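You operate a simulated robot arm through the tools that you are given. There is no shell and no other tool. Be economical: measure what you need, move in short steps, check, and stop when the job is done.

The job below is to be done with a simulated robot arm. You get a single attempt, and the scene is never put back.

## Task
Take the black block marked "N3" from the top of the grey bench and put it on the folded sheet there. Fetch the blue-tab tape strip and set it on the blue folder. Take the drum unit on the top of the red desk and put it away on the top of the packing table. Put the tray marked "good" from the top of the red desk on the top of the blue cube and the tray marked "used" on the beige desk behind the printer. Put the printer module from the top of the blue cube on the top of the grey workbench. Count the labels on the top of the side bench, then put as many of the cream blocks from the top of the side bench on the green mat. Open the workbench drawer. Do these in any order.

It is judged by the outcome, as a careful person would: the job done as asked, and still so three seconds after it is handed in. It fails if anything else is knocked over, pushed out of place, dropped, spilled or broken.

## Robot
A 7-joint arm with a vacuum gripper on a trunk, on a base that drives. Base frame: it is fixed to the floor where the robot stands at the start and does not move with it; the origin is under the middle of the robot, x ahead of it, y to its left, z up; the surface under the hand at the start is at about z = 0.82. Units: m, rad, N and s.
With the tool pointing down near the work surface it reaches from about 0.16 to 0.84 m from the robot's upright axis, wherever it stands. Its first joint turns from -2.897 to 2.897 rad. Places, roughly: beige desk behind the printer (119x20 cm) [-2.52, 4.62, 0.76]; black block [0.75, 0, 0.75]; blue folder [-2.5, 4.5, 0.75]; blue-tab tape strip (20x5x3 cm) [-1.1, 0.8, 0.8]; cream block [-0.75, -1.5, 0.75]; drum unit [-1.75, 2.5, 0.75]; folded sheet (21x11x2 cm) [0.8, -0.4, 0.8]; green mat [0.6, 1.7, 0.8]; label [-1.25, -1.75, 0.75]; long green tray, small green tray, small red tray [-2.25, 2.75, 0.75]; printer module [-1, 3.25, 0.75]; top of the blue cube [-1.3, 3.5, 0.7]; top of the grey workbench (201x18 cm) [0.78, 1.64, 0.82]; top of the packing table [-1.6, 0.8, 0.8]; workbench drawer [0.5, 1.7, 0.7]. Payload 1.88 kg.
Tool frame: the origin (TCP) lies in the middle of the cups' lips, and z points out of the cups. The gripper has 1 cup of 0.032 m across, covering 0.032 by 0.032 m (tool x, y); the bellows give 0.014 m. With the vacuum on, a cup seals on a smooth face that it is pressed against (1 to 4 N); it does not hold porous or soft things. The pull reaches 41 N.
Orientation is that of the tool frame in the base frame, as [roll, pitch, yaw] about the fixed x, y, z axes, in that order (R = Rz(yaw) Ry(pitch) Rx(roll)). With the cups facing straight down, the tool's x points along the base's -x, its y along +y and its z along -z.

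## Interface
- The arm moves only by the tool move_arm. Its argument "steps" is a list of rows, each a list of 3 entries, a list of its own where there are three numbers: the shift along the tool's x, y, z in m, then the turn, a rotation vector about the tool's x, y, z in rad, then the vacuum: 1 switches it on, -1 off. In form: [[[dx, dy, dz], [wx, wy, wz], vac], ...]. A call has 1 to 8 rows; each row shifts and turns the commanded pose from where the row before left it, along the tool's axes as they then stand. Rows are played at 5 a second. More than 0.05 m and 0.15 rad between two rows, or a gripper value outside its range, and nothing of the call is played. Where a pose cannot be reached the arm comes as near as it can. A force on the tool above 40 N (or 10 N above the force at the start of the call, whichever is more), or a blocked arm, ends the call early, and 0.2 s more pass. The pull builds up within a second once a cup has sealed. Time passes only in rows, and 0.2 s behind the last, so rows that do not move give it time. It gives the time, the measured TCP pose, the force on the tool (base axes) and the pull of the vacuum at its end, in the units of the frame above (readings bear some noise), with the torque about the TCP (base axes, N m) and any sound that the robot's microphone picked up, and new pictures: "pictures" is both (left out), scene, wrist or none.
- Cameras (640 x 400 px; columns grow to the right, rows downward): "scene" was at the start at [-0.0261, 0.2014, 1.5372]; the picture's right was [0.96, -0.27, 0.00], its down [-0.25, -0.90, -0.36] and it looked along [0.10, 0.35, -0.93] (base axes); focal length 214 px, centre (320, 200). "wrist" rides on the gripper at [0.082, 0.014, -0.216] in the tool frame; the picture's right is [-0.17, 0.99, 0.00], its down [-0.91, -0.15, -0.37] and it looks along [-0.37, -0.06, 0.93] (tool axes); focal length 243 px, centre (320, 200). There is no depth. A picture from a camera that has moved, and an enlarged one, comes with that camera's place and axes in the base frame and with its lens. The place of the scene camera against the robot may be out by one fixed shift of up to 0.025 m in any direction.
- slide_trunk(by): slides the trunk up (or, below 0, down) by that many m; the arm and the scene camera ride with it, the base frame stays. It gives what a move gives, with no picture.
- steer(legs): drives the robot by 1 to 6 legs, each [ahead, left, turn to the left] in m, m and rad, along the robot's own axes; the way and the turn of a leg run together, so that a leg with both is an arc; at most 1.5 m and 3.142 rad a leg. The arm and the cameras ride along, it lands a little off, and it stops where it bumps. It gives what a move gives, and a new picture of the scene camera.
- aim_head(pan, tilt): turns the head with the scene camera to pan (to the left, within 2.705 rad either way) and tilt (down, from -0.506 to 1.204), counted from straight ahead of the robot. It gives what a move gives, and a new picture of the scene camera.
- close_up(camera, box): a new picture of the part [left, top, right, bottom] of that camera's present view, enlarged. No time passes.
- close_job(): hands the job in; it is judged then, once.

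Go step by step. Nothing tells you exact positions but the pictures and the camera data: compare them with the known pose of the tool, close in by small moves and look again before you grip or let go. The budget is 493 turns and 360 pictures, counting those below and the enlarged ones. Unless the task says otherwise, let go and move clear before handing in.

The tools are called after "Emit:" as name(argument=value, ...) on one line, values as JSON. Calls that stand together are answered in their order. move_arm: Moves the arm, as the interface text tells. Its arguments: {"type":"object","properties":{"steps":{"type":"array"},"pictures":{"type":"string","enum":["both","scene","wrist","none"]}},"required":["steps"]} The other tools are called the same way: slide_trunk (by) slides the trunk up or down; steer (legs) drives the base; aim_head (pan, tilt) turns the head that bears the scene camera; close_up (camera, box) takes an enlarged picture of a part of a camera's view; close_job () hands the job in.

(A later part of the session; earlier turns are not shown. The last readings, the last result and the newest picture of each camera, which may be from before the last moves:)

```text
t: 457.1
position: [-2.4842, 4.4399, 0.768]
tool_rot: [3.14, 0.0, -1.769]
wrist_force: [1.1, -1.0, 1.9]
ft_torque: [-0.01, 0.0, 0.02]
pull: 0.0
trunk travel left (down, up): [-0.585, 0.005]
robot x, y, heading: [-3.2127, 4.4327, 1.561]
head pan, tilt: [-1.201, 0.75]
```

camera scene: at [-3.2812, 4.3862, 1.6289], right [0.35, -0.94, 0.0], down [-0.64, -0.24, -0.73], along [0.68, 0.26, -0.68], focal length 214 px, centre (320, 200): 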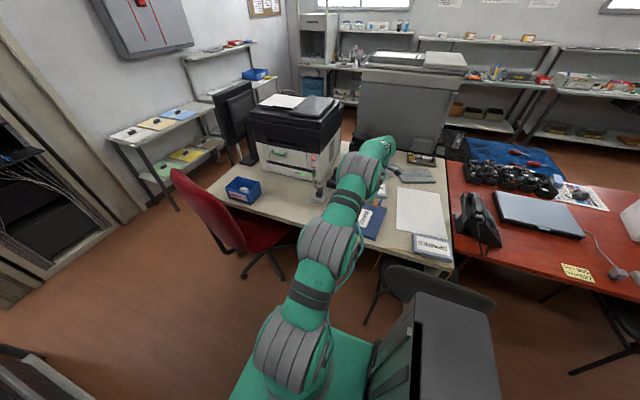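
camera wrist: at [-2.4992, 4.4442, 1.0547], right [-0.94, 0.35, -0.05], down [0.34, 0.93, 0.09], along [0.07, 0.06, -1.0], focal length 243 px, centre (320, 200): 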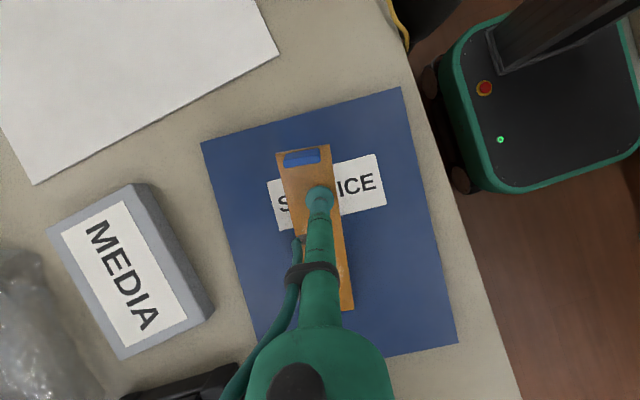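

Emit:
move_arm(steps=[[[0, 0, 0.003], [0, 0, 0], -1], [[0, 0, 0.003], [0, 0, 0], -1], [[0, 0, 0.002], [0, 0, 0], -1], [[0, 0, 0], [0, 0, 0], -1], [[0, 0, 0], [0, 0, 0], -1]], pictures="none")

Emit:
move_arm(steps=[[[0, 0, -0.01], [0, 0, 0], -1], [[0, 0, -0.02], [0, 0, 0], -1], [[0, 0, -0.03], [0, 0, 0], -1]], pictures="wrist")

```text
t: 458.3
position: [-2.4854, 4.4409, 0.7619]
tool_rot: [3.139, 0.0, -1.769]
wrist_force: [-0.1, -1.3, 5.1]
ft_torque: [0.06, 0.05, -0.01]
pull: 0.0
trunk travel left (down, up): [-0.585, 0.005]
robot x, y, heading: [-3.2124, 4.4317, 1.568]
head pan, tilt: [-1.201, 0.75]
```

```text
t: 459.1
position: [-2.4847, 4.4417, 0.82]
tool_rot: [3.139, -0.001, -1.771]
wrist_force: [0.7, 0.0, 0.4]
ft_torque: [-0.01, 0.0, 0.0]
pull: 0.0
trunk travel left (down, up): [-0.585, 0.005]
robot x, y, heading: [-3.2142, 4.4327, 1.559]
head pan, tilt: [-1.201, 0.75]
camera wrist: at [-2.5136, 4.3645, 1.0352], right [-0.93, 0.36, 0.0], down [0.33, 0.87, 0.37], along [0.13, 0.35, -0.93], focal length 243 px, centre (320, 200)
```

wrist: 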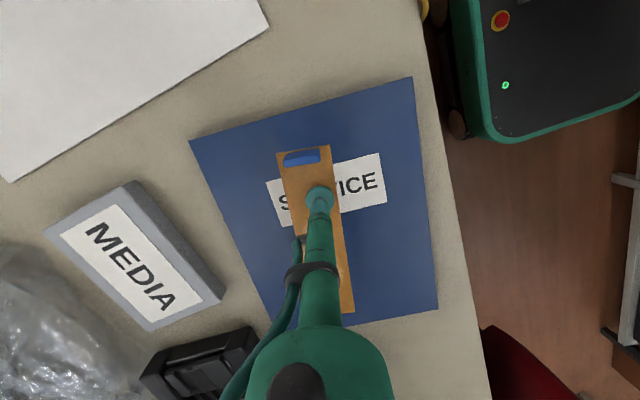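

Still clinging. I press it firmly (about 20–30 N) on the folder with the vacuum off so it takes hold there, then lift.

Emit:
move_arm(steps=[[[0, 0, 0.04], [0, 0, 0], -1], [[0, 0, 0.015], [0, 0, 0], -1], [[0, 0, 0.004], [0, 0, 0], -1], [[0, 0, 0.003], [0, 0, 0], -1], [[0, 0, 0.003], [0, 0, 0], -1], [[0, 0, 0], [0, 0, 0], -1], [[0, 0, 0], [0, 0, 0], -1]], pictures="none")

```text
t: 460.7
position: [-2.4847, 4.4406, 0.7582]
tool_rot: [-3.139, 0.001, -1.771]
wrist_force: [-2.4, -0.1, 20.2]
ft_torque: [0.0, -0.07, -0.08]
pull: 0.0
trunk travel left (down, up): [-0.585, 0.005]
robot x, y, heading: [-3.2113, 4.4321, 1.567]
head pan, tilt: [-1.201, 0.75]
```

Emit:
move_arm(steps=[[[0, 0, 0.002], [0, 0, 0], -1], [[0, 0, 0.001], [0, 0, 0], -1], [[0, 0, 0], [0, 0, 0], -1], [[0, 0, 0], [0, 0, 0], -1], [[0, 0, 0], [0, 0, 0], -1]], pictures="none")

Emit:
move_arm(steps=[[[0, 0, -0.005], [0, 0, 0], -1], [[0, 0, -0.005], [0, 0, 0], -1], [[0, 0, -0.01], [0, 0, 0], -1], [[0, 0, -0.02], [0, 0, 0], -1], [[0, 0, -0.03], [0, 0, 0], -1]], pictures="wrist")

```text
t: 461.8
position: [-2.4812, 4.4403, 0.7585]
tool_rot: [-3.131, 0.002, -1.771]
wrist_force: [1.9, 0.2, 10.2]
ft_torque: [-0.02, 0.06, -0.11]
pull: 0.0
trunk travel left (down, up): [-0.585, 0.005]
robot x, y, heading: [-3.2128, 4.4308, 1.57]
head pan, tilt: [-1.201, 0.75]
stopped in row 5: the force on the tool passed its limit at 40 N (the readings are from after the stop); the commanded pose is now the measured one
```

```text
t: 463.0
position: [-2.4835, 4.4396, 0.8257]
tool_rot: [-3.138, 0.001, -1.769]
wrist_force: [0.0, 0.1, 0.0]
ft_torque: [0.01, 0.02, 0.02]
pull: 0.0
trunk travel left (down, up): [-0.585, 0.005]
robot x, y, heading: [-3.2128, 4.4321, 1.563]
head pan, tilt: [-1.201, 0.75]
camera wrist: at [-2.5139, 4.3642, 1.0404], right [-0.93, 0.36, 0.0], down [0.33, 0.87, 0.38], along [0.14, 0.35, -0.93], focal length 243 px, centre (320, 200)
```

wrist: 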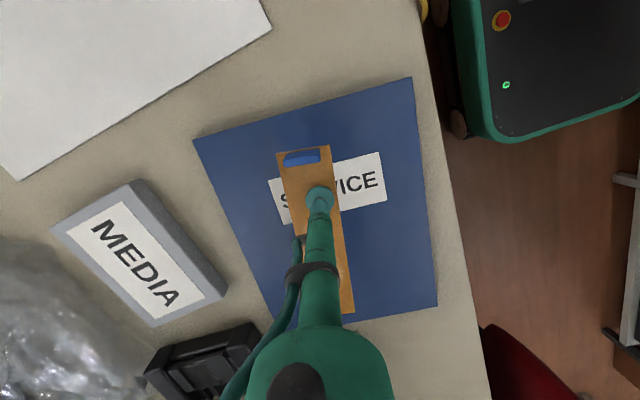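

Emit:
move_arm(steps=[[[0, 0, 0.045], [0, 0, 0], -1], [[0, 0, 0.015], [0, 0, 0], -1], [[0, 0, 0.004], [0, 0, 0], -1], [[0, 0, 0.003], [0, 0, 0], -1], [[0, 0, 0], [0, 0, 0.12], -1], [[0, 0, 0], [0, 0, 0.12], -1], [[0, 0, 0], [0, 0, 0.12], -1]], pictures="wrist")

```text
t: 464.6
position: [-2.4828, 4.4403, 0.7592]
tool_rot: [-3.138, 0.002, -2.133]
wrist_force: [0.0, -0.6, 5.9]
ft_torque: [-0.01, 0.0, 0.07]
pull: 0.0
trunk travel left (down, up): [-0.585, 0.005]
robot x, y, heading: [-3.2104, 4.4292, 1.563]
head pan, tilt: [-1.201, 0.75]
camera wrist: at [-2.5388, 4.3792, 0.9739], right [-0.75, 0.67, 0.0], down [0.61, 0.69, 0.38], along [0.25, 0.28, -0.93], focal length 243 px, centre (320, 200)
```

wrist: 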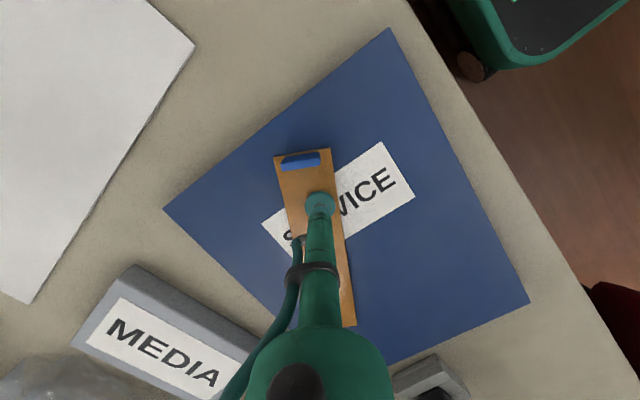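

It turned with the cup. I re-align and try a sustained press, so the tape's underside takes hold on the folder.

Emit:
move_arm(steps=[[[0, 0, -0.01], [0, 0, 0], -1], [[0, 0, 0], [0, 0, -0.12], -1], [[0, 0, 0], [0, 0, -0.12], -1], [[0, 0, 0], [0, 0, -0.12], -1], [[0, 0, 0.007], [0, 0, 0], -1], [[0, 0, 0.004], [0, 0, 0], -1], [[0, 0, 0.002], [0, 0, 0], -1], [[0, 0, 0], [0, 0, 0], -1]], pictures="none")

Emit:
move_arm(steps=[[[0, 0, 0], [0, 0, 0], -1], [[0, 0, 0], [0, 0, 0], -1], [[0, 0, 0], [0, 0, 0], -1], [[0, 0, 0], [0, 0, 0], -1], [[0, 0, 0], [0, 0, 0], -1], [[0, 0, 0], [0, 0, 0], -1], [[0, 0, 0], [0, 0, 0], -1], [[0, 0, 0], [0, 0, 0], -1]], pictures="none")

Emit:
move_arm(steps=[[[0, 0, 0], [0, 0, 0], -1], [[0, 0, 0], [0, 0, 0], -1], [[0, 0, 0], [0, 0, 0], -1], [[0, 0, 0], [0, 0, 0], -1], [[0, 0, 0], [0, 0, 0], -1], [[0, 0, 0], [0, 0, 0], -1], [[0, 0, 0], [0, 0, 0], -1], [[0, 0, 0], [0, 0, 0], -1]], pictures="none")

Emit:
move_arm(steps=[[[0, 0, -0.004], [0, 0, 0], -1], [[0, 0, -0.004], [0, 0, 0], -1], [[0, 0, -0.004], [0, 0, 0], -1]], pictures="none")

Emit:
move_arm(steps=[[[0, 0, -0.004], [0, 0, 0], -1], [[0, 0, -0.004], [0, 0, 0], -1], [[0, 0, -0.004], [0, 0, 0], -1], [[0, 0, -0.03], [0, 0, 0], -1]], pictures="wrist")

```text
t: 466.4
position: [-2.4819, 4.4403, 0.7595]
tool_rot: [-3.133, -0.002, -1.77]
wrist_force: [-3.3, 0.2, 17.2]
ft_torque: [-0.01, -0.08, 0.08]
pull: 0.1
trunk travel left (down, up): [-0.585, 0.005]
robot x, y, heading: [-3.209, 4.4279, 1.562]
head pan, tilt: [-1.201, 0.75]
```

```text
t: 468.2
position: [-2.4827, 4.4411, 0.7586]
tool_rot: [-3.133, 0.001, -1.769]
wrist_force: [3.3, -0.8, 27.7]
ft_torque: [0.08, 0.11, -0.08]
pull: 0.0
trunk travel left (down, up): [-0.585, 0.005]
robot x, y, heading: [-3.216, 4.4308, 1.565]
head pan, tilt: [-1.201, 0.75]
```

```text
t: 470.0
position: [-2.482, 4.4393, 0.7571]
tool_rot: [-3.135, 0.001, -1.77]
wrist_force: [5.5, -0.3, 27.8]
ft_torque: [0.03, 0.15, 0.0]
pull: 0.2
trunk travel left (down, up): [-0.585, 0.005]
robot x, y, heading: [-3.2111, 4.4323, 1.564]
head pan, tilt: [-1.201, 0.75]
```

```text
t: 470.8
position: [-2.4857, 4.4424, 0.7658]
tool_rot: [3.14, -0.001, -1.771]
wrist_force: [-1.3, -0.9, 3.6]
ft_torque: [-0.01, -0.02, 0.04]
pull: 0.0
trunk travel left (down, up): [-0.585, 0.005]
robot x, y, heading: [-3.2125, 4.4346, 1.564]
head pan, tilt: [-1.201, 0.75]
```

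```text
t: 471.8
position: [-2.4831, 4.4414, 0.8091]
tool_rot: [-3.14, 0.0, -1.769]
wrist_force: [-0.2, 0.1, 0.8]
ft_torque: [-0.01, 0.0, 0.01]
pull: 0.1
trunk travel left (down, up): [-0.585, 0.005]
robot x, y, heading: [-3.213, 4.4336, 1.565]
head pan, tilt: [-1.201, 0.75]
camera wrist: at [-2.5136, 4.364, 1.0244], right [-0.93, 0.36, 0.0], down [0.33, 0.87, 0.37], along [0.14, 0.35, -0.93], focal length 243 px, centre (320, 200)
```

wrist: 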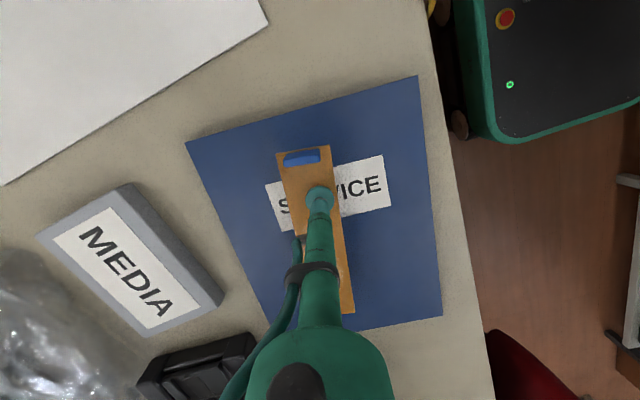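

Still clinging. I try toggling the vacuum: light contact, on, then off with a longer venting wait before lifting slowly.

Emit:
move_arm(steps=[[[0, 0, 0.035], [0, 0, 0], 1], [[0, 0, 0.005], [0, 0, 0], 1], [[0, 0, 0], [0, 0, 0], 1], [[0, 0, 0], [0, 0, 0], 1], [[0, 0, 0], [0, 0, 0], 1], [[0, 0, 0], [0, 0, 0], 1]], pictures="none")

Emit:
move_arm(steps=[[[0, 0, 0], [0, 0, 0], -1], [[0, 0, 0], [0, 0, 0], -1], [[0, 0, 0], [0, 0, 0], -1], [[0, 0, 0], [0, 0, 0], -1], [[0, 0, 0], [0, 0, 0], -1], [[0, 0, 0], [0, 0, 0], -1], [[0, 0, 0], [0, 0, 0], -1], [[0, 0, 0], [0, 0, 0], -1]], pictures="none")

Emit:
move_arm(steps=[[[0, 0, -0.003], [0, 0, 0], -1], [[0, 0, -0.003], [0, 0, 0], -1], [[0, 0, -0.004], [0, 0, 0], -1], [[0, 0, -0.005], [0, 0, 0], -1], [[0, 0, -0.02], [0, 0, 0], -1]], pictures="wrist")

```text
t: 473.2
position: [-2.483, 4.4409, 0.7714]
tool_rot: [-3.136, 0.001, -1.769]
wrist_force: [-0.7, -1.1, 8.5]
ft_torque: [0.07, 0.0, -0.18]
pull: 40.7
trunk travel left (down, up): [-0.585, 0.005]
robot x, y, heading: [-3.2111, 4.4328, 1.561]
head pan, tilt: [-1.201, 0.75]
```

```text
t: 475.0
position: [-2.4829, 4.4408, 0.7709]
tool_rot: [-3.138, 0.001, -1.77]
wrist_force: [0.2, 0.4, 1.6]
ft_torque: [-0.01, -0.03, -0.02]
pull: 0.0
trunk travel left (down, up): [-0.585, 0.005]
robot x, y, heading: [-3.2152, 4.4339, 1.565]
head pan, tilt: [-1.201, 0.75]
```

```text
t: 476.2
position: [-2.4825, 4.4398, 0.8054]
tool_rot: [-3.139, 0.001, -1.771]
wrist_force: [0.1, 0.5, -0.2]
ft_torque: [0.02, 0.01, -0.02]
pull: 0.0
trunk travel left (down, up): [-0.585, 0.005]
robot x, y, heading: [-3.211, 4.4294, 1.564]
head pan, tilt: [-1.201, 0.75]
camera wrist: at [-2.5132, 4.3637, 1.0196], right [-0.93, 0.36, 0.0], down [0.33, 0.87, 0.37], along [0.14, 0.35, -0.93], focal length 243 px, centre (320, 200)
```

wrist: 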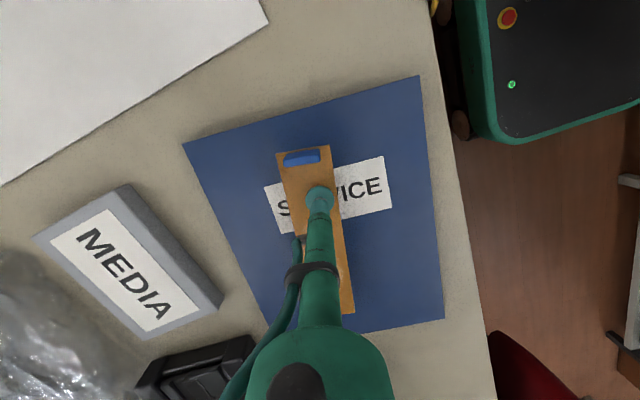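

I'll press the strip flat and roll the cup over its far-side lip: the folder backs the strip while the cup is peeled off.

Emit:
move_arm(steps=[[[0, 0, 0.035], [0, 0, 0], -1], [[0, 0, 0.006], [0, 0, 0], -1], [[0, 0, 0.003], [0, 0, 0], -1], [[0, 0, 0], [0, 0.1, 0], -1], [[0, 0, -0.001], [0, 0.1, 0], -1], [[0, 0, -0.001], [0, 0.1, 0], -1]], pictures="none")

```text
t: 477.6
position: [-2.4822, 4.4414, 0.7639]
tool_rot: [-3.137, -0.299, -1.771]
wrist_force: [0.5, -0.2, 5.0]
ft_torque: [0.25, 0.0, 0.0]
pull: 0.1
trunk travel left (down, up): [-0.585, 0.005]
robot x, y, heading: [-3.2147, 4.4303, 1.558]
head pan, tilt: [-1.201, 0.75]
```

Emit:
move_arm(steps=[[[0, 0, 0], [0, 0.1, 0], -1], [[0, 0, 0], [0, 0.1, 0], -1], [[0, 0, -0.001], [0, 0.1, 0], -1], [[0, 0, -0.001], [0, 0.1, 0], -1], [[0, 0, -0.001], [0, 0.1, 0], -1]], pictures="wrist")

Emit:
close_up(camera="wrist", box=[240, 120, 400, 220])

```text
t: 478.7
position: [-2.4916, 4.443, 0.7728]
tool_rot: [-3.099, -0.73, -1.79]
wrist_force: [-0.7, 1.4, 9.9]
ft_torque: [0.35, -0.04, 0.07]
pull: 0.0
out of reach, approached as far as the arm can: row 4, 5
trunk travel left (down, up): [-0.585, 0.005]
robot x, y, heading: [-3.2151, 4.4321, 1.563]
head pan, tilt: [-1.201, 0.75]
stopped in row 5: the force on the tool passed its limit at 87 N (the readings are from after the stop); the commanded pose is now the measured one
camera wrist: at [-2.4954, 4.5282, 0.9857], right [-0.94, 0.31, -0.14], down [0.34, 0.88, -0.33], along [0.02, -0.36, -0.93], focal length 243 px, centre (320, 200)
```

wrist: 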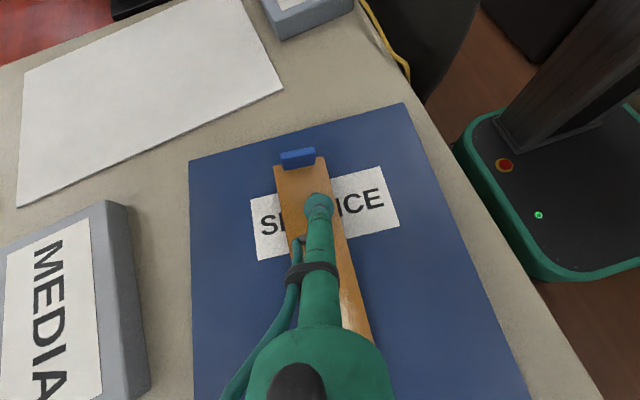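

```text
4.00 times, centred on (320, 170) of wrist
camera zoom: at [-2.4954, 4.5282, 0.9857], right [-0.94, 0.31, -0.14], down [0.34, 0.88, -0.33], along [0.02, -0.36, -0.93], focal length 970 px, centre (320, 320)
```

zoom: 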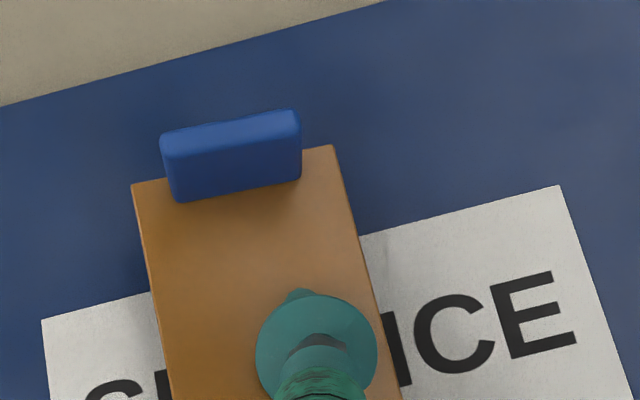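

The strip lies flat now and the cup is tilted on its edge. I lift straight up a little and look.

Emit:
move_arm(steps=[[[0.003, 0, -0.004], [0, 0, 0], -1], [[0.005, 0, -0.006], [0, 0, 0], -1], [[0.01, 0, -0.011], [0, 0, 0], -1], [[0.014, 0, -0.015], [0, 0, 0], -1]], pictures="wrist")

```text
t: 479.7
position: [-2.4938, 4.4433, 0.8162]
tool_rot: [-3.105, -0.733, -1.786]
wrist_force: [-0.4, -0.3, -0.8]
ft_torque: [0.01, -0.02, 0.01]
pull: 0.1
trunk travel left (down, up): [-0.585, 0.005]
robot x, y, heading: [-3.2122, 4.4356, 1.567]
head pan, tilt: [-1.201, 0.75]
camera wrist: at [-2.4969, 4.5288, 1.0316], right [-0.94, 0.31, -0.14], down [0.34, 0.88, -0.33], along [0.02, -0.36, -0.93], focal length 243 px, centre (320, 200)
```

wrist: 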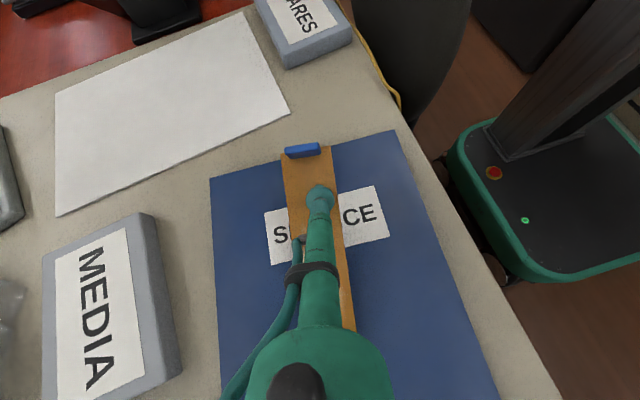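

Still attached. I level the tool again, press moderately and try a short sideways drag along the strip to shear the bond.

Emit:
move_arm(steps=[[[0, 0, 0], [0, -0.147, 0], -1], [[0, 0, 0], [0, -0.147, 0], -1], [[0, 0, 0], [0, -0.147, 0], -1], [[0, 0, 0], [0, -0.147, 0], -1], [[0, 0, 0], [0, -0.145, 0], -1], [[0, 0, 0], [-0.036, 0, 0], -1]], pictures="wrist")

```text
t: 481.1
position: [-2.4943, 4.4426, 0.8177]
tool_rot: [3.133, 0.001, -1.761]
wrist_force: [0.2, 0.1, -0.3]
ft_torque: [0.03, -0.04, 0.03]
pull: 0.0
trunk travel left (down, up): [-0.585, 0.005]
robot x, y, heading: [-3.2127, 4.4298, 1.563]
head pan, tilt: [-1.201, 0.75]
camera wrist: at [-2.5211, 4.3645, 1.0327], right [-0.94, 0.35, 0.01], down [0.33, 0.87, 0.37], along [0.12, 0.35, -0.93], focal length 243 px, centre (320, 200)
```

wrist: 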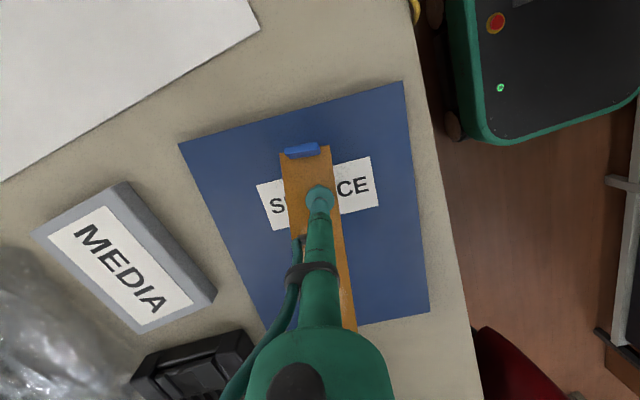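

Emit:
close_up(camera="wrist", box=[240, 120, 400, 220])

Emit:
close_up(camera="scene", box=[320, 160, 440, 260])

```text
4.00 times, centred on (320, 170) of wrist
camera zoom: at [-2.5211, 4.3645, 1.0327], right [-0.94, 0.35, 0.01], down [0.33, 0.87, 0.37], along [0.12, 0.35, -0.93], focal length 970 px, centre (320, 320)
```

zoom: 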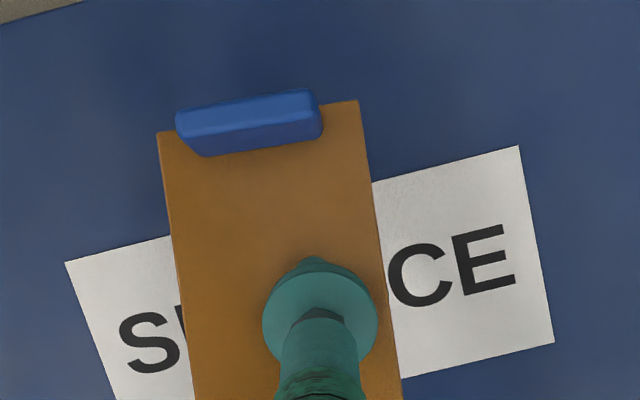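

```text
4.00 times, centred on (380, 210) of scene
camera zoom: at [-3.2811, 4.3859, 1.6289], right [0.35, -0.94, 0.0], down [-0.64, -0.24, -0.73], along [0.68, 0.26, -0.68], focal length 858 px, centre (80, 160)
```

zoom: 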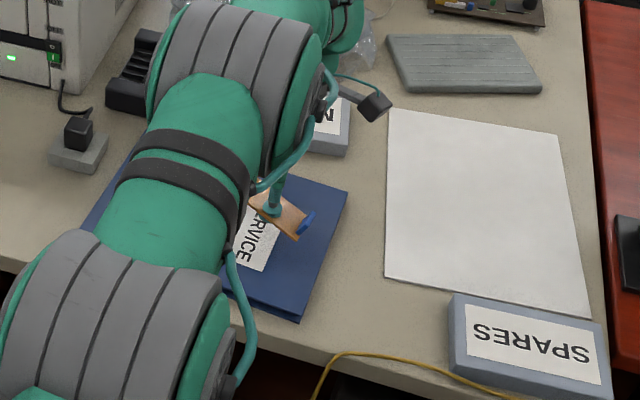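

The cup's bellows just bend with the strip. I try the pressed sideways drag now.

Emit:
move_arm(steps=[[[0, 0, 0.04], [0, 0, 0], -1], [[0, 0, 0.008], [0, 0, 0], -1], [[0, 0, 0.005], [0, 0, 0], -1], [[0, 0, 0.003], [0, 0, 0], -1], [[0, 0, 0.003], [0, 0, 0], -1]], pictures="none")

Emit:
move_arm(steps=[[[0, 0.01, 0], [0, 0, 0], -1], [[0, 0.01, 0], [0, 0, 0], -1]], pictures="wrist")

```text
t: 482.3
position: [-2.4939, 4.4432, 0.7609]
tool_rot: [3.136, 0.002, -1.762]
wrist_force: [-1.6, 1.6, 11.2]
ft_torque: [-0.13, -0.06, 0.02]
pull: 0.0
trunk travel left (down, up): [-0.585, 0.005]
robot x, y, heading: [-3.2075, 4.4296, 1.562]
head pan, tilt: [-1.201, 0.75]
```

```text
t: 482.9
position: [-2.5109, 4.4461, 0.7614]
tool_rot: [3.137, 0.002, -1.764]
wrist_force: [5.8, -0.6, 18.1]
ft_torque: [-0.07, 0.19, 0.01]
pull: 0.0
trunk travel left (down, up): [-0.585, 0.005]
robot x, y, heading: [-3.2129, 4.4315, 1.563]
head pan, tilt: [-1.201, 0.75]
camera wrist: at [-2.5401, 4.3685, 0.9759], right [-0.94, 0.35, 0.01], down [0.33, 0.87, 0.37], along [0.13, 0.35, -0.93], focal length 243 px, centre (320, 200)
```

wrist: 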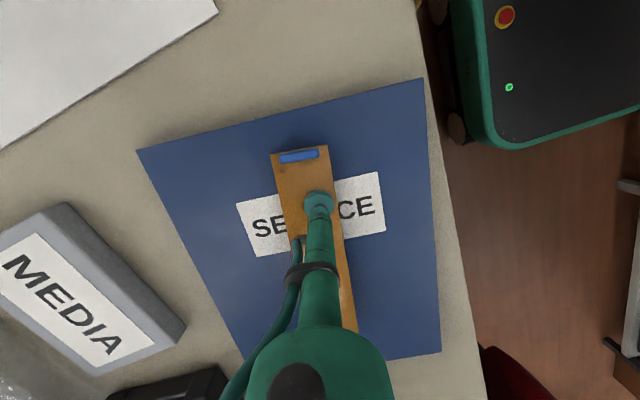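

Emit:
move_arm(steps=[[[0, -0.015, 0.001], [0, 0, 0], -1], [[0, -0.015, 0.001], [0, 0, 0], -1], [[0, -0.015, 0], [0, 0, 0], -1], [[0, 0.015, 0], [0, 0, 0], -1], [[0, 0.015, 0], [0, 0, 0], -1], [[0, 0.015, 0], [0, 0, 0], -1]], pictures="wrist")

```text
t: 484.3
position: [-2.5113, 4.4463, 0.7605]
tool_rot: [3.14, 0.002, -1.762]
wrist_force: [9.4, -2.7, 30.6]
ft_torque: [0.02, 0.25, 0.03]
pull: 0.0
trunk travel left (down, up): [-0.585, 0.005]
robot x, y, heading: [-3.2151, 4.4331, 1.564]
head pan, tilt: [-1.201, 0.75]
camera wrist: at [-2.5399, 4.3684, 0.9755], right [-0.94, 0.35, 0.0], down [0.33, 0.87, 0.38], along [0.13, 0.35, -0.93], focal length 243 px, centre (320, 200)
```

wrist: 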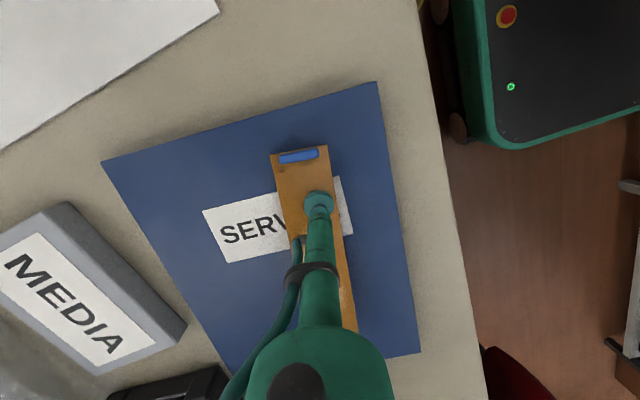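

The drag shifted the folder a few centimetres; I stop that. First I lift a little to see whether the strip has come loose.

Emit:
move_arm(steps=[[[0, 0, -0.01], [0, 0, 0], -1], [[0, 0, -0.02], [0, 0, 0], -1], [[0, 0, -0.03], [0, 0, 0], -1]], pictures="wrist")

Emit:
close_up(camera="scene", box=[320, 160, 440, 260])

```text
t: 485.1
position: [-2.5146, 4.4466, 0.8138]
tool_rot: [3.13, 0.0, -1.762]
wrist_force: [0.2, -0.1, -0.1]
ft_torque: [0.01, 0.01, -0.01]
pull: 0.0
trunk travel left (down, up): [-0.585, 0.005]
robot x, y, heading: [-3.2172, 4.4326, 1.562]
head pan, tilt: [-1.201, 0.75]
camera wrist: at [-2.541, 4.3689, 1.0291], right [-0.94, 0.35, 0.01], down [0.33, 0.87, 0.37], along [0.12, 0.35, -0.93], focal length 243 px, centre (320, 200)
```

wrist: 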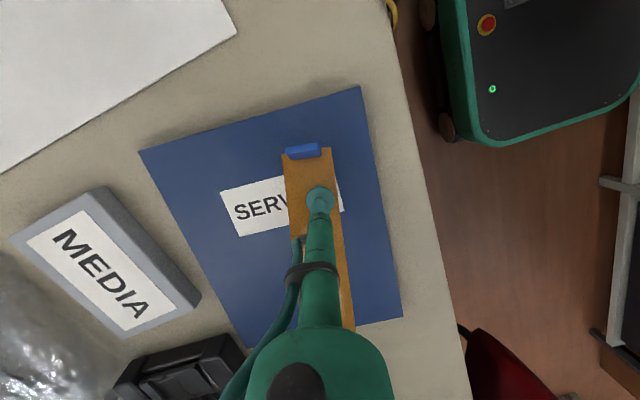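

```text
4.00 times, centred on (380, 210) of scene
camera zoom: at [-3.2812, 4.3863, 1.6288], right [0.35, -0.94, 0.0], down [-0.64, -0.24, -0.73], along [0.68, 0.26, -0.68], focal length 858 px, centre (80, 160)
```

zoom: 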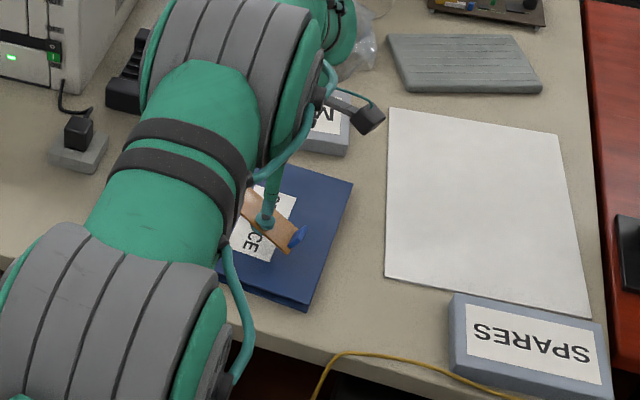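

The strip re-bonds whenever the whole lip touches it. I'll centre it on the folder, press, then roll the cup about the strip's long axis to a steep angle so only one lip edge touches, and withdraw along the tool axis.

Emit:
move_arm(steps=[[[-0.006, -0.03, 0], [0, 0, 0], -1], [[-0.006, -0.03, 0], [0, 0, 0], -1], [[0, 0, 0.03], [0, 0, 0], -1], [[0, 0, 0.012], [0, 0, 0], -1], [[0, 0, 0.008], [0, 0, 0], -1], [[0, 0, 0.003], [0, 0, 0], -1]], pictures="wrist")

```text
t: 486.5
position: [-2.453, 4.4475, 0.7641]
tool_rot: [3.133, -0.001, -1.762]
wrist_force: [0.6, 1.3, 4.9]
ft_torque: [-0.1, 0.04, 0.0]
pull: 0.0
trunk travel left (down, up): [-0.585, 0.005]
robot x, y, heading: [-3.2153, 4.4292, 1.563]
head pan, tilt: [-1.201, 0.75]
camera wrist: at [-2.4798, 4.3692, 0.9788], right [-0.94, 0.35, 0.01], down [0.33, 0.87, 0.37], along [0.12, 0.35, -0.93], focal length 243 px, centre (320, 200)
```

wrist: 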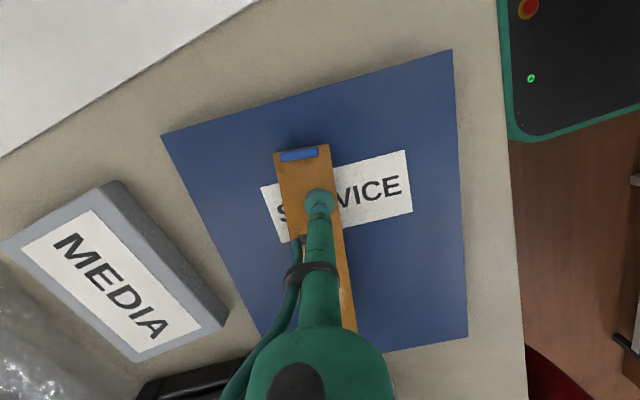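

Emit:
move_arm(steps=[[[0, 0, 0.002], [0.12, 0, 0], -1], [[0, 0, 0], [0.12, 0, 0], -1], [[0, 0, -0.001], [0.12, 0, 0], -1], [[0, -0.001, -0.001], [0.12, 0, 0], -1], [[0, -0.001, -0.001], [0.12, 0, 0], -1]], pictures="wrist")

```text
t: 487.7
position: [-2.4503, 4.4483, 0.7688]
tool_rot: [-2.544, -0.001, -1.757]
wrist_force: [1.9, 0.1, 15.2]
ft_torque: [-0.31, 0.34, 0.1]
pull: 0.0
trunk travel left (down, up): [-0.585, 0.005]
robot x, y, heading: [-3.2129, 4.4311, 1.568]
head pan, tilt: [-1.201, 0.75]
camera wrist: at [-2.5967, 4.3925, 0.9386], right [-0.77, 0.31, -0.56], down [0.09, 0.91, 0.4], along [0.63, 0.26, -0.73], focal length 243 px, centre (320, 200)
```

wrist: 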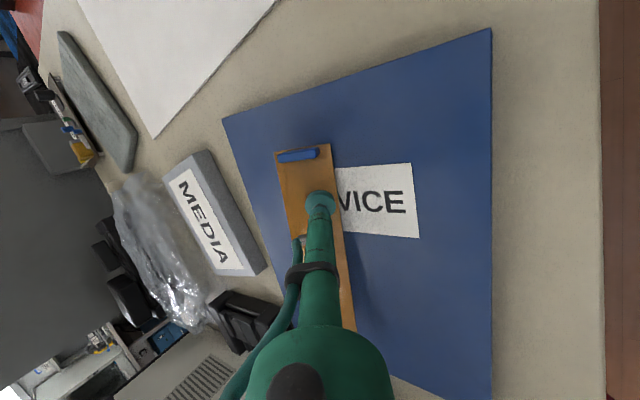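

Emit:
move_arm(steps=[[[0, -0.001, -0.001], [0.12, 0, 0], -1], [[0, -0.001, -0.001], [0.12, 0, 0], -1], [[0, -0.0015, -0.001], [0.12, 0, 0], -1], [[0, -0.0015, -0.001], [0.12, 0, 0], -1], [[0, -0.0015, -0.0005], [0.12, 0, 0], -1]], pictures="wrist")

Emit:
close_up(camera="wrist", box=[240, 120, 400, 220])

```text
t: 488.4
position: [-2.414, 4.4469, 0.7754]
tool_rot: [-2.276, 0.016, -1.781]
wrist_force: [-0.8, 1.8, 10.5]
ft_torque: [-0.09, 0.25, 0.01]
pull: 0.0
out of reach, approached as far as the arm can: row 3
trunk travel left (down, up): [-0.585, 0.005]
robot x, y, heading: [-3.2107, 4.4303, 1.565]
head pan, tilt: [-1.201, 0.75]
stopped in row 3: the force on the tool passed its limit at 163 N (the readings are from after the stop); the commanded pose is now the measured one
camera wrist: at [-2.601, 4.402, 0.9025], right [-0.59, 0.31, -0.75], down [0.01, 0.93, 0.37], along [0.81, 0.21, -0.55], focal length 243 px, centre (320, 200)
```

wrist: 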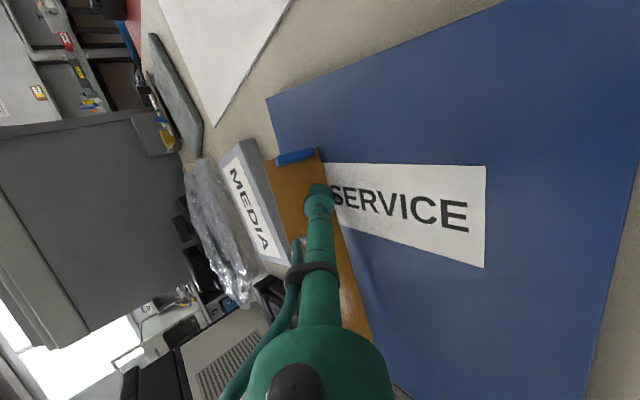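

```text
4.00 times, centred on (320, 170) of wrist
camera zoom: at [-2.601, 4.402, 0.9025], right [-0.59, 0.31, -0.75], down [0.01, 0.93, 0.37], along [0.81, 0.21, -0.55], focal length 970 px, centre (320, 320)
```

zoom: 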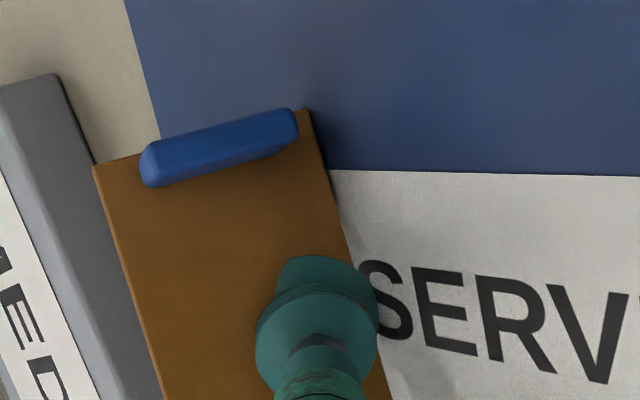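

The arm hit a reach limit and jumped 3–4 cm east. I lift straight up gently and check everything.

Emit:
move_arm(steps=[[[0, -0.008, -0.007], [0, 0, 0], -1], [[0, -0.015, -0.013], [0, 0, 0], -1], [[0, -0.023, -0.02], [0, 0, 0], -1]], pictures="both")

Emit:
close_up(camera="scene", box=[280, 130, 480, 270])

```text
t: 489.2
position: [-2.419, 4.4449, 0.8304]
tool_rot: [-2.286, 0.015, -1.784]
wrist_force: [0.9, -0.2, -0.8]
ft_torque: [-0.01, -0.04, 0.02]
pull: 0.1
trunk travel left (down, up): [-0.585, 0.005]
robot x, y, heading: [-3.2148, 4.4318, 1.567]
head pan, tilt: [-1.201, 0.75]
camera scene: at [-3.2808, 4.3862, 1.6288], right [0.35, -0.94, 0.0], down [-0.64, -0.24, -0.73], along [0.68, 0.26, -0.68], focal length 214 px, centre (320, 200)
camera wrist: at [-2.6046, 4.4003, 0.9584], right [-0.59, 0.31, -0.74], down [0.01, 0.93, 0.37], along [0.8, 0.21, -0.56], focal length 243 px, centre (320, 200)
```

scene: 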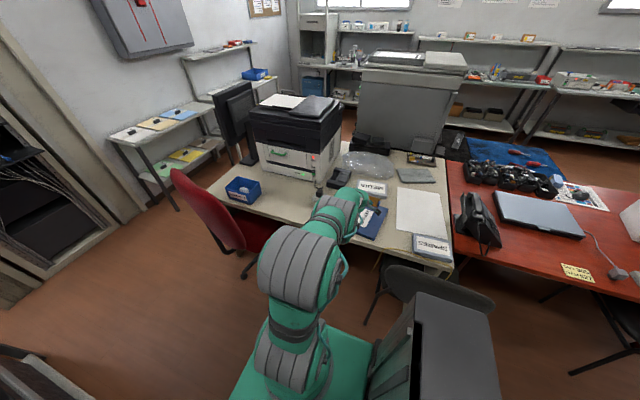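
wrist: 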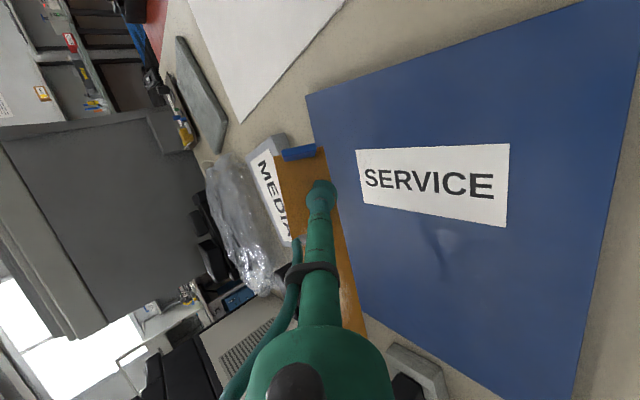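

```text
2.86 times, centred on (380, 200) of scene
camera zoom: at [-3.2808, 4.3862, 1.6288], right [0.35, -0.94, 0.0], down [-0.64, -0.24, -0.73], along [0.68, 0.26, -0.68], focal length 613 px, centre (149, 200)
```

zoom: 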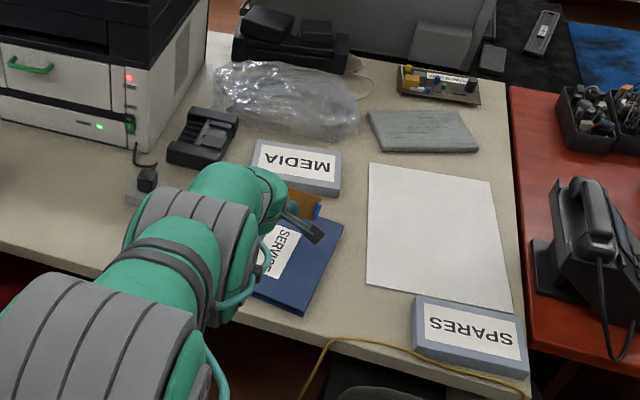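

Still held. I level the tool again, go back over the folder's middle, then measure whether the strip shows any hold on the folder when lifted in tiny steps.

Emit:
move_arm(steps=[[[0, 0, -0.02], [-0.145, 0, 0], -1], [[0, 0, -0.01], [-0.145, 0, 0], -1], [[0, 0, 0], [-0.145, 0, 0], -1], [[0, 0, 0], [-0.145, 0, 0], -1], [[0, 0, 0], [-0.145, 0, 0], -1], [[0, 0, 0], [-0.13, -0.015, 0], -1]], pictures="wrist")

```text
t: 489.8
position: [-2.4531, 4.4503, 0.7729]
tool_rot: [-2.492, -0.005, -1.762]
wrist_force: [0.7, 0.6, 7.3]
ft_torque: [0.0, 0.16, -0.04]
pull: 0.2
trunk travel left (down, up): [-0.585, 0.005]
robot x, y, heading: [-3.2151, 4.433, 1.562]
head pan, tilt: [-1.201, 0.75]
stopped in row 2: the force on the tool passed its limit at 85 N (the readings are from after the stop); the commanded pose is now the measured one
camera wrist: at [-2.6082, 4.3973, 0.9348], right [-0.74, 0.31, -0.6], down [0.07, 0.92, 0.39], along [0.67, 0.24, -0.7], focal length 243 px, centre (320, 200)
```

wrist: 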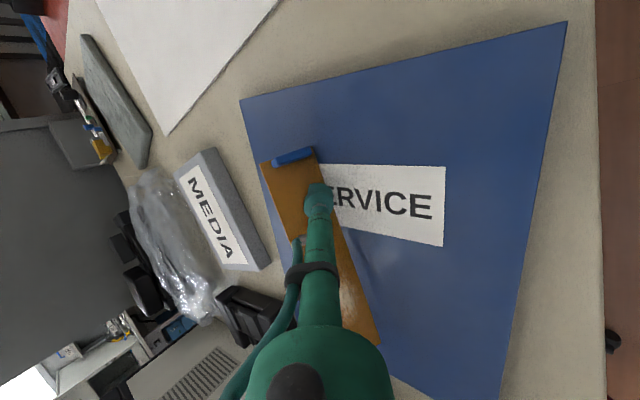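

Emit:
move_arm(steps=[[[0, -0.003, -0.004], [0, 0, 0], -1], [[0, -0.006, -0.008], [0, 0, 0], -1], [[0, -0.012, -0.016], [0, 0, 0], -1]], pictures="wrist")

```text
t: 490.6
position: [-2.4571, 4.4489, 0.8035]
tool_rot: [-2.497, -0.004, -1.763]
wrist_force: [0.5, 0.0, 0.1]
ft_torque: [-0.01, -0.02, 0.02]
pull: 0.0
trunk travel left (down, up): [-0.585, 0.005]
robot x, y, heading: [-3.2132, 4.4301, 1.567]
head pan, tilt: [-1.201, 0.75]
camera wrist: at [-2.6103, 4.3974, 0.9672], right [-0.74, 0.31, -0.59], down [0.08, 0.92, 0.39], along [0.67, 0.24, -0.71], focal length 243 px, centre (320, 200)
```

wrist: 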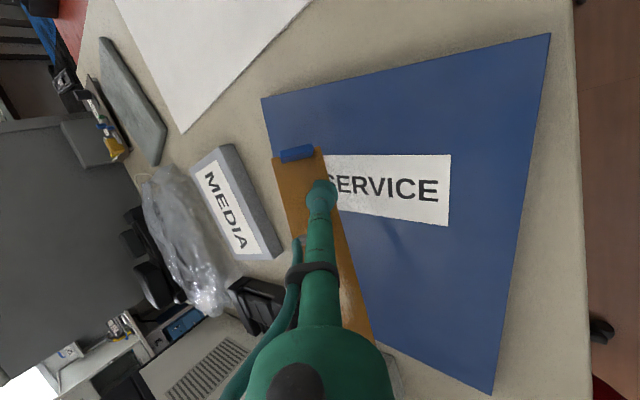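

Emit:
move_arm(steps=[[[0, -0.024, -0.032], [0, 0, 0], -1], [[0, -0.024, -0.032], [0, 0, 0], -1], [[0, 0, 0], [-0.13, 0, 0], -1], [[0, 0, 0], [-0.13, 0, 0], -1], [[0, 0, 0], [-0.13, 0, 0], -1], [[0, 0, 0], [-0.13, 0, 0], -1], [[0, 0, 0], [-0.13, 0, 0], -1]], pictures="wrist")

Emit:
close_up(camera="wrist", box=[240, 120, 400, 220])

```text
t: 492.1
position: [-2.4567, 4.4501, 0.8812]
tool_rot: [3.136, -0.004, -1.76]
wrist_force: [0.4, 0.7, -0.7]
ft_torque: [0.0, 0.05, 0.0]
pull: 0.1
trunk travel left (down, up): [-0.585, 0.005]
robot x, y, heading: [-3.2101, 4.4317, 1.561]
head pan, tilt: [-1.201, 0.75]
camera wrist: at [-2.4833, 4.374, 1.0973], right [-0.94, 0.35, 0.01], down [0.33, 0.87, 0.37], along [0.12, 0.35, -0.93], focal length 243 px, centre (320, 200)
```

wrist: 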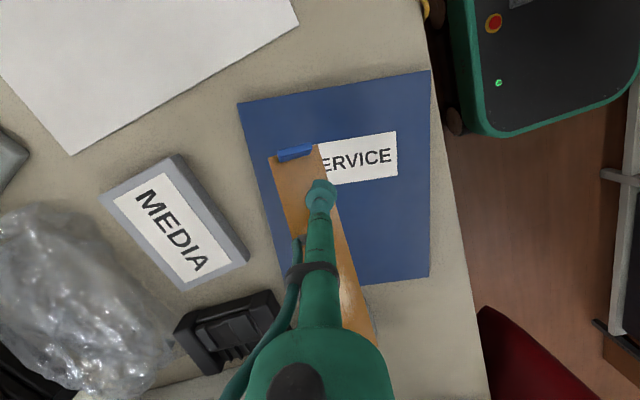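

```text
4.00 times, centred on (320, 170) of wrist
camera zoom: at [-2.4833, 4.374, 1.0973], right [-0.94, 0.35, 0.01], down [0.33, 0.87, 0.37], along [0.12, 0.35, -0.93], focal length 970 px, centre (320, 320)
```

zoom: 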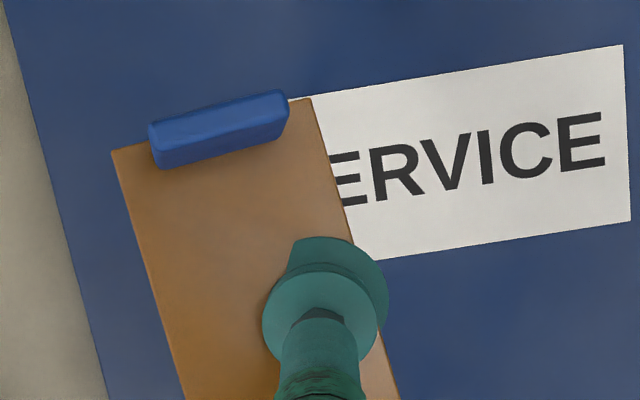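

I measure the bond: press the strip on the folder, then raise in 3 mm steps reading the force each time.

Emit:
move_arm(steps=[[[0, 0, 0.05], [0, 0, 0], -1], [[0, 0, 0.04], [0, 0, 0], -1], [[0, 0, 0.018], [0, 0, 0], -1], [[0, 0, 0.006], [0, 0, 0], -1], [[0, 0, 0.004], [0, 0, 0], -1], [[0, 0, 0], [0, 0, 0], -1]], pictures="none")

Emit:
move_arm(steps=[[[0, 0, -0.005], [0, 0, 0], -1]], pictures="none")

Emit:
move_arm(steps=[[[0, 0, -0.004], [0, 0, 0], -1]], pictures="none")

Emit:
move_arm(steps=[[[0, 0, -0.003], [0, 0, 0], -1]], pictures="none")

Emit:
move_arm(steps=[[[0, 0, -0.003], [0, 0, 0], -1]], pictures="none")

Emit:
move_arm(steps=[[[0, 0, -0.003], [0, 0, 0], -1]], pictures="wrist")

```text
t: 493.6
position: [-2.4575, 4.4507, 0.7668]
tool_rot: [3.139, -0.005, -1.761]
wrist_force: [1.5, 0.1, 4.4]
ft_torque: [-0.19, 0.08, 0.02]
pull: 0.1
trunk travel left (down, up): [-0.585, 0.005]
robot x, y, heading: [-3.2107, 4.4306, 1.562]
head pan, tilt: [-1.201, 0.75]
```

```text
t: 493.9
position: [-2.4571, 4.4492, 0.7706]
tool_rot: [3.136, -0.004, -1.764]
wrist_force: [-0.3, -0.5, 2.3]
ft_torque: [-0.15, 0.03, 0.02]
pull: 0.0
trunk travel left (down, up): [-0.585, 0.005]
robot x, y, heading: [-3.2101, 4.4307, 1.561]
head pan, tilt: [-1.201, 0.75]
```

```text
t: 494.4
position: [-2.4573, 4.4492, 0.7753]
tool_rot: [3.137, -0.006, -1.764]
wrist_force: [-0.5, -1.0, 1.1]
ft_torque: [-0.09, 0.02, 0.01]
pull: 0.1
trunk travel left (down, up): [-0.585, 0.005]
robot x, y, heading: [-3.2139, 4.4334, 1.568]
head pan, tilt: [-1.201, 0.75]
```

```text
t: 494.8
position: [-2.4574, 4.4499, 0.779]
tool_rot: [3.138, -0.005, -1.764]
wrist_force: [0.2, 0.5, 0.3]
ft_torque: [-0.02, 0.03, 0.0]
pull: 0.0
trunk travel left (down, up): [-0.585, 0.005]
robot x, y, heading: [-3.2142, 4.4317, 1.558]
head pan, tilt: [-1.201, 0.75]
```

```text
t: 495.1
position: [-2.4568, 4.4503, 0.7813]
tool_rot: [3.138, -0.006, -1.763]
wrist_force: [0.3, 0.9, -0.1]
ft_torque: [-0.02, 0.02, -0.03]
pull: 0.2
trunk travel left (down, up): [-0.585, 0.005]
robot x, y, heading: [-3.2129, 4.4329, 1.564]
head pan, tilt: [-1.201, 0.75]
```

```text
t: 495.6
position: [-2.4562, 4.4488, 0.7851]
tool_rot: [3.139, -0.005, -1.763]
wrist_force: [0.7, -0.4, 0.0]
ft_torque: [-0.04, 0.0, -0.04]
pull: 0.1
trunk travel left (down, up): [-0.585, 0.005]
robot x, y, heading: [-3.2121, 4.4309, 1.565]
head pan, tilt: [-1.201, 0.75]
camera wrist: at [-2.4843, 4.3733, 1.0001], right [-0.94, 0.35, 0.0], down [0.33, 0.87, 0.37], along [0.13, 0.35, -0.93], focal length 243 px, centre (320, 200)
```

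wrist: 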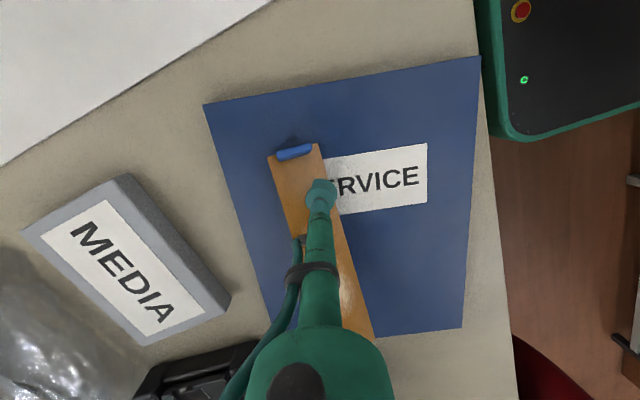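

No hold by the folder; the cup's own cling must be peeled. Rolling the other way should work: tilt so the tab-side lip is lowest — then the strip's weight opens the gap instead of closing it. I raise a little and tilt.

Emit:
move_arm(steps=[[[0, 0, -0.035], [0, 0, 0], -1], [[0, 0, 0], [0, -0.1, 0], -1], [[0, 0, 0], [0, -0.1, 0], -1], [[0, 0, 0], [0, -0.1, 0], -1], [[0, 0, 0], [0, -0.1, 0], -1], [[0, 0, 0], [0, -0.1, 0], -1], [[0, 0, 0], [0, -0.1, 0], -1]], pictures="wrist")

```text
t: 497.1
position: [-2.4559, 4.4502, 0.8197]
tool_rot: [3.138, 0.595, -1.762]
wrist_force: [1.0, 0.3, -0.1]
ft_torque: [-0.03, 0.0, 0.01]
pull: 0.0
trunk travel left (down, up): [-0.585, 0.005]
robot x, y, heading: [-3.2119, 4.4324, 1.567]
head pan, tilt: [-1.201, 0.75]
camera wrist: at [-2.5047, 4.2677, 0.9511], right [-0.94, 0.32, 0.1], down [0.26, 0.51, 0.82], along [0.22, 0.8, -0.56], focal length 243 px, centre (320, 200)
```

wrist: 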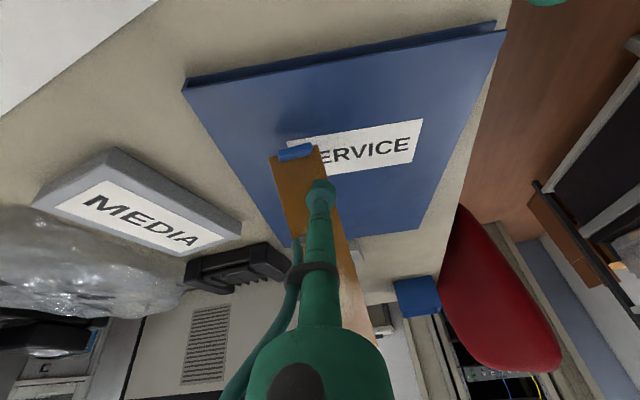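

Emit:
move_arm(steps=[[[0, 0, 0], [0, -0.1, 0], -1], [[0, 0, 0], [0, -0.1, 0], -1], [[0, 0, 0], [0, -0.1, 0], -1]], pictures="none")

Emit:
move_arm(steps=[[[0.008, 0, 0.006], [0, 0, 0], -1], [[0.008, 0, 0.006], [0, 0, 0], -1], [[0.004, 0, 0.003], [0, 0, 0], -1]], pictures="wrist")

```text
t: 497.9
position: [-2.4563, 4.4511, 0.8207]
tool_rot: [3.135, 0.895, -1.767]
wrist_force: [-0.4, 0.1, 0.4]
ft_torque: [-0.02, 0.0, 0.02]
pull: 0.0
trunk travel left (down, up): [-0.585, 0.005]
robot x, y, heading: [-3.2138, 4.4309, 1.557]
head pan, tilt: [-1.201, 0.75]
```

```text
t: 498.8
position: [-2.4559, 4.4491, 0.7953]
tool_rot: [3.138, 0.893, -1.764]
wrist_force: [3.2, -1.6, 15.3]
ft_torque: [-0.21, 0.04, 0.09]
pull: 0.1
trunk travel left (down, up): [-0.585, 0.005]
robot x, y, heading: [-3.2131, 4.4318, 1.564]
head pan, tilt: [-1.201, 0.75]
camera wrist: at [-2.5116, 4.2364, 0.866], right [-0.95, 0.29, 0.13], down [0.21, 0.25, 0.95], along [0.24, 0.93, -0.29], focal length 243 px, centre (320, 200)
```

wrist: 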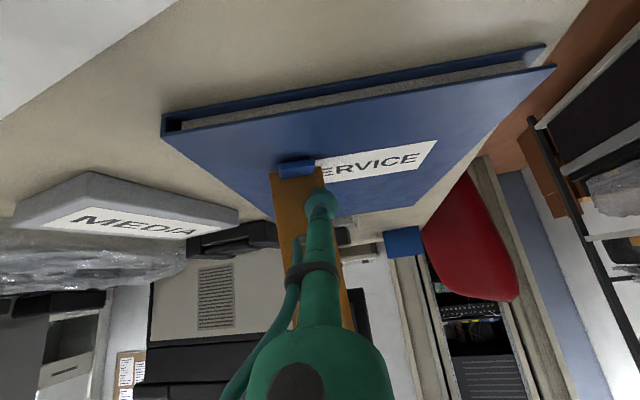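

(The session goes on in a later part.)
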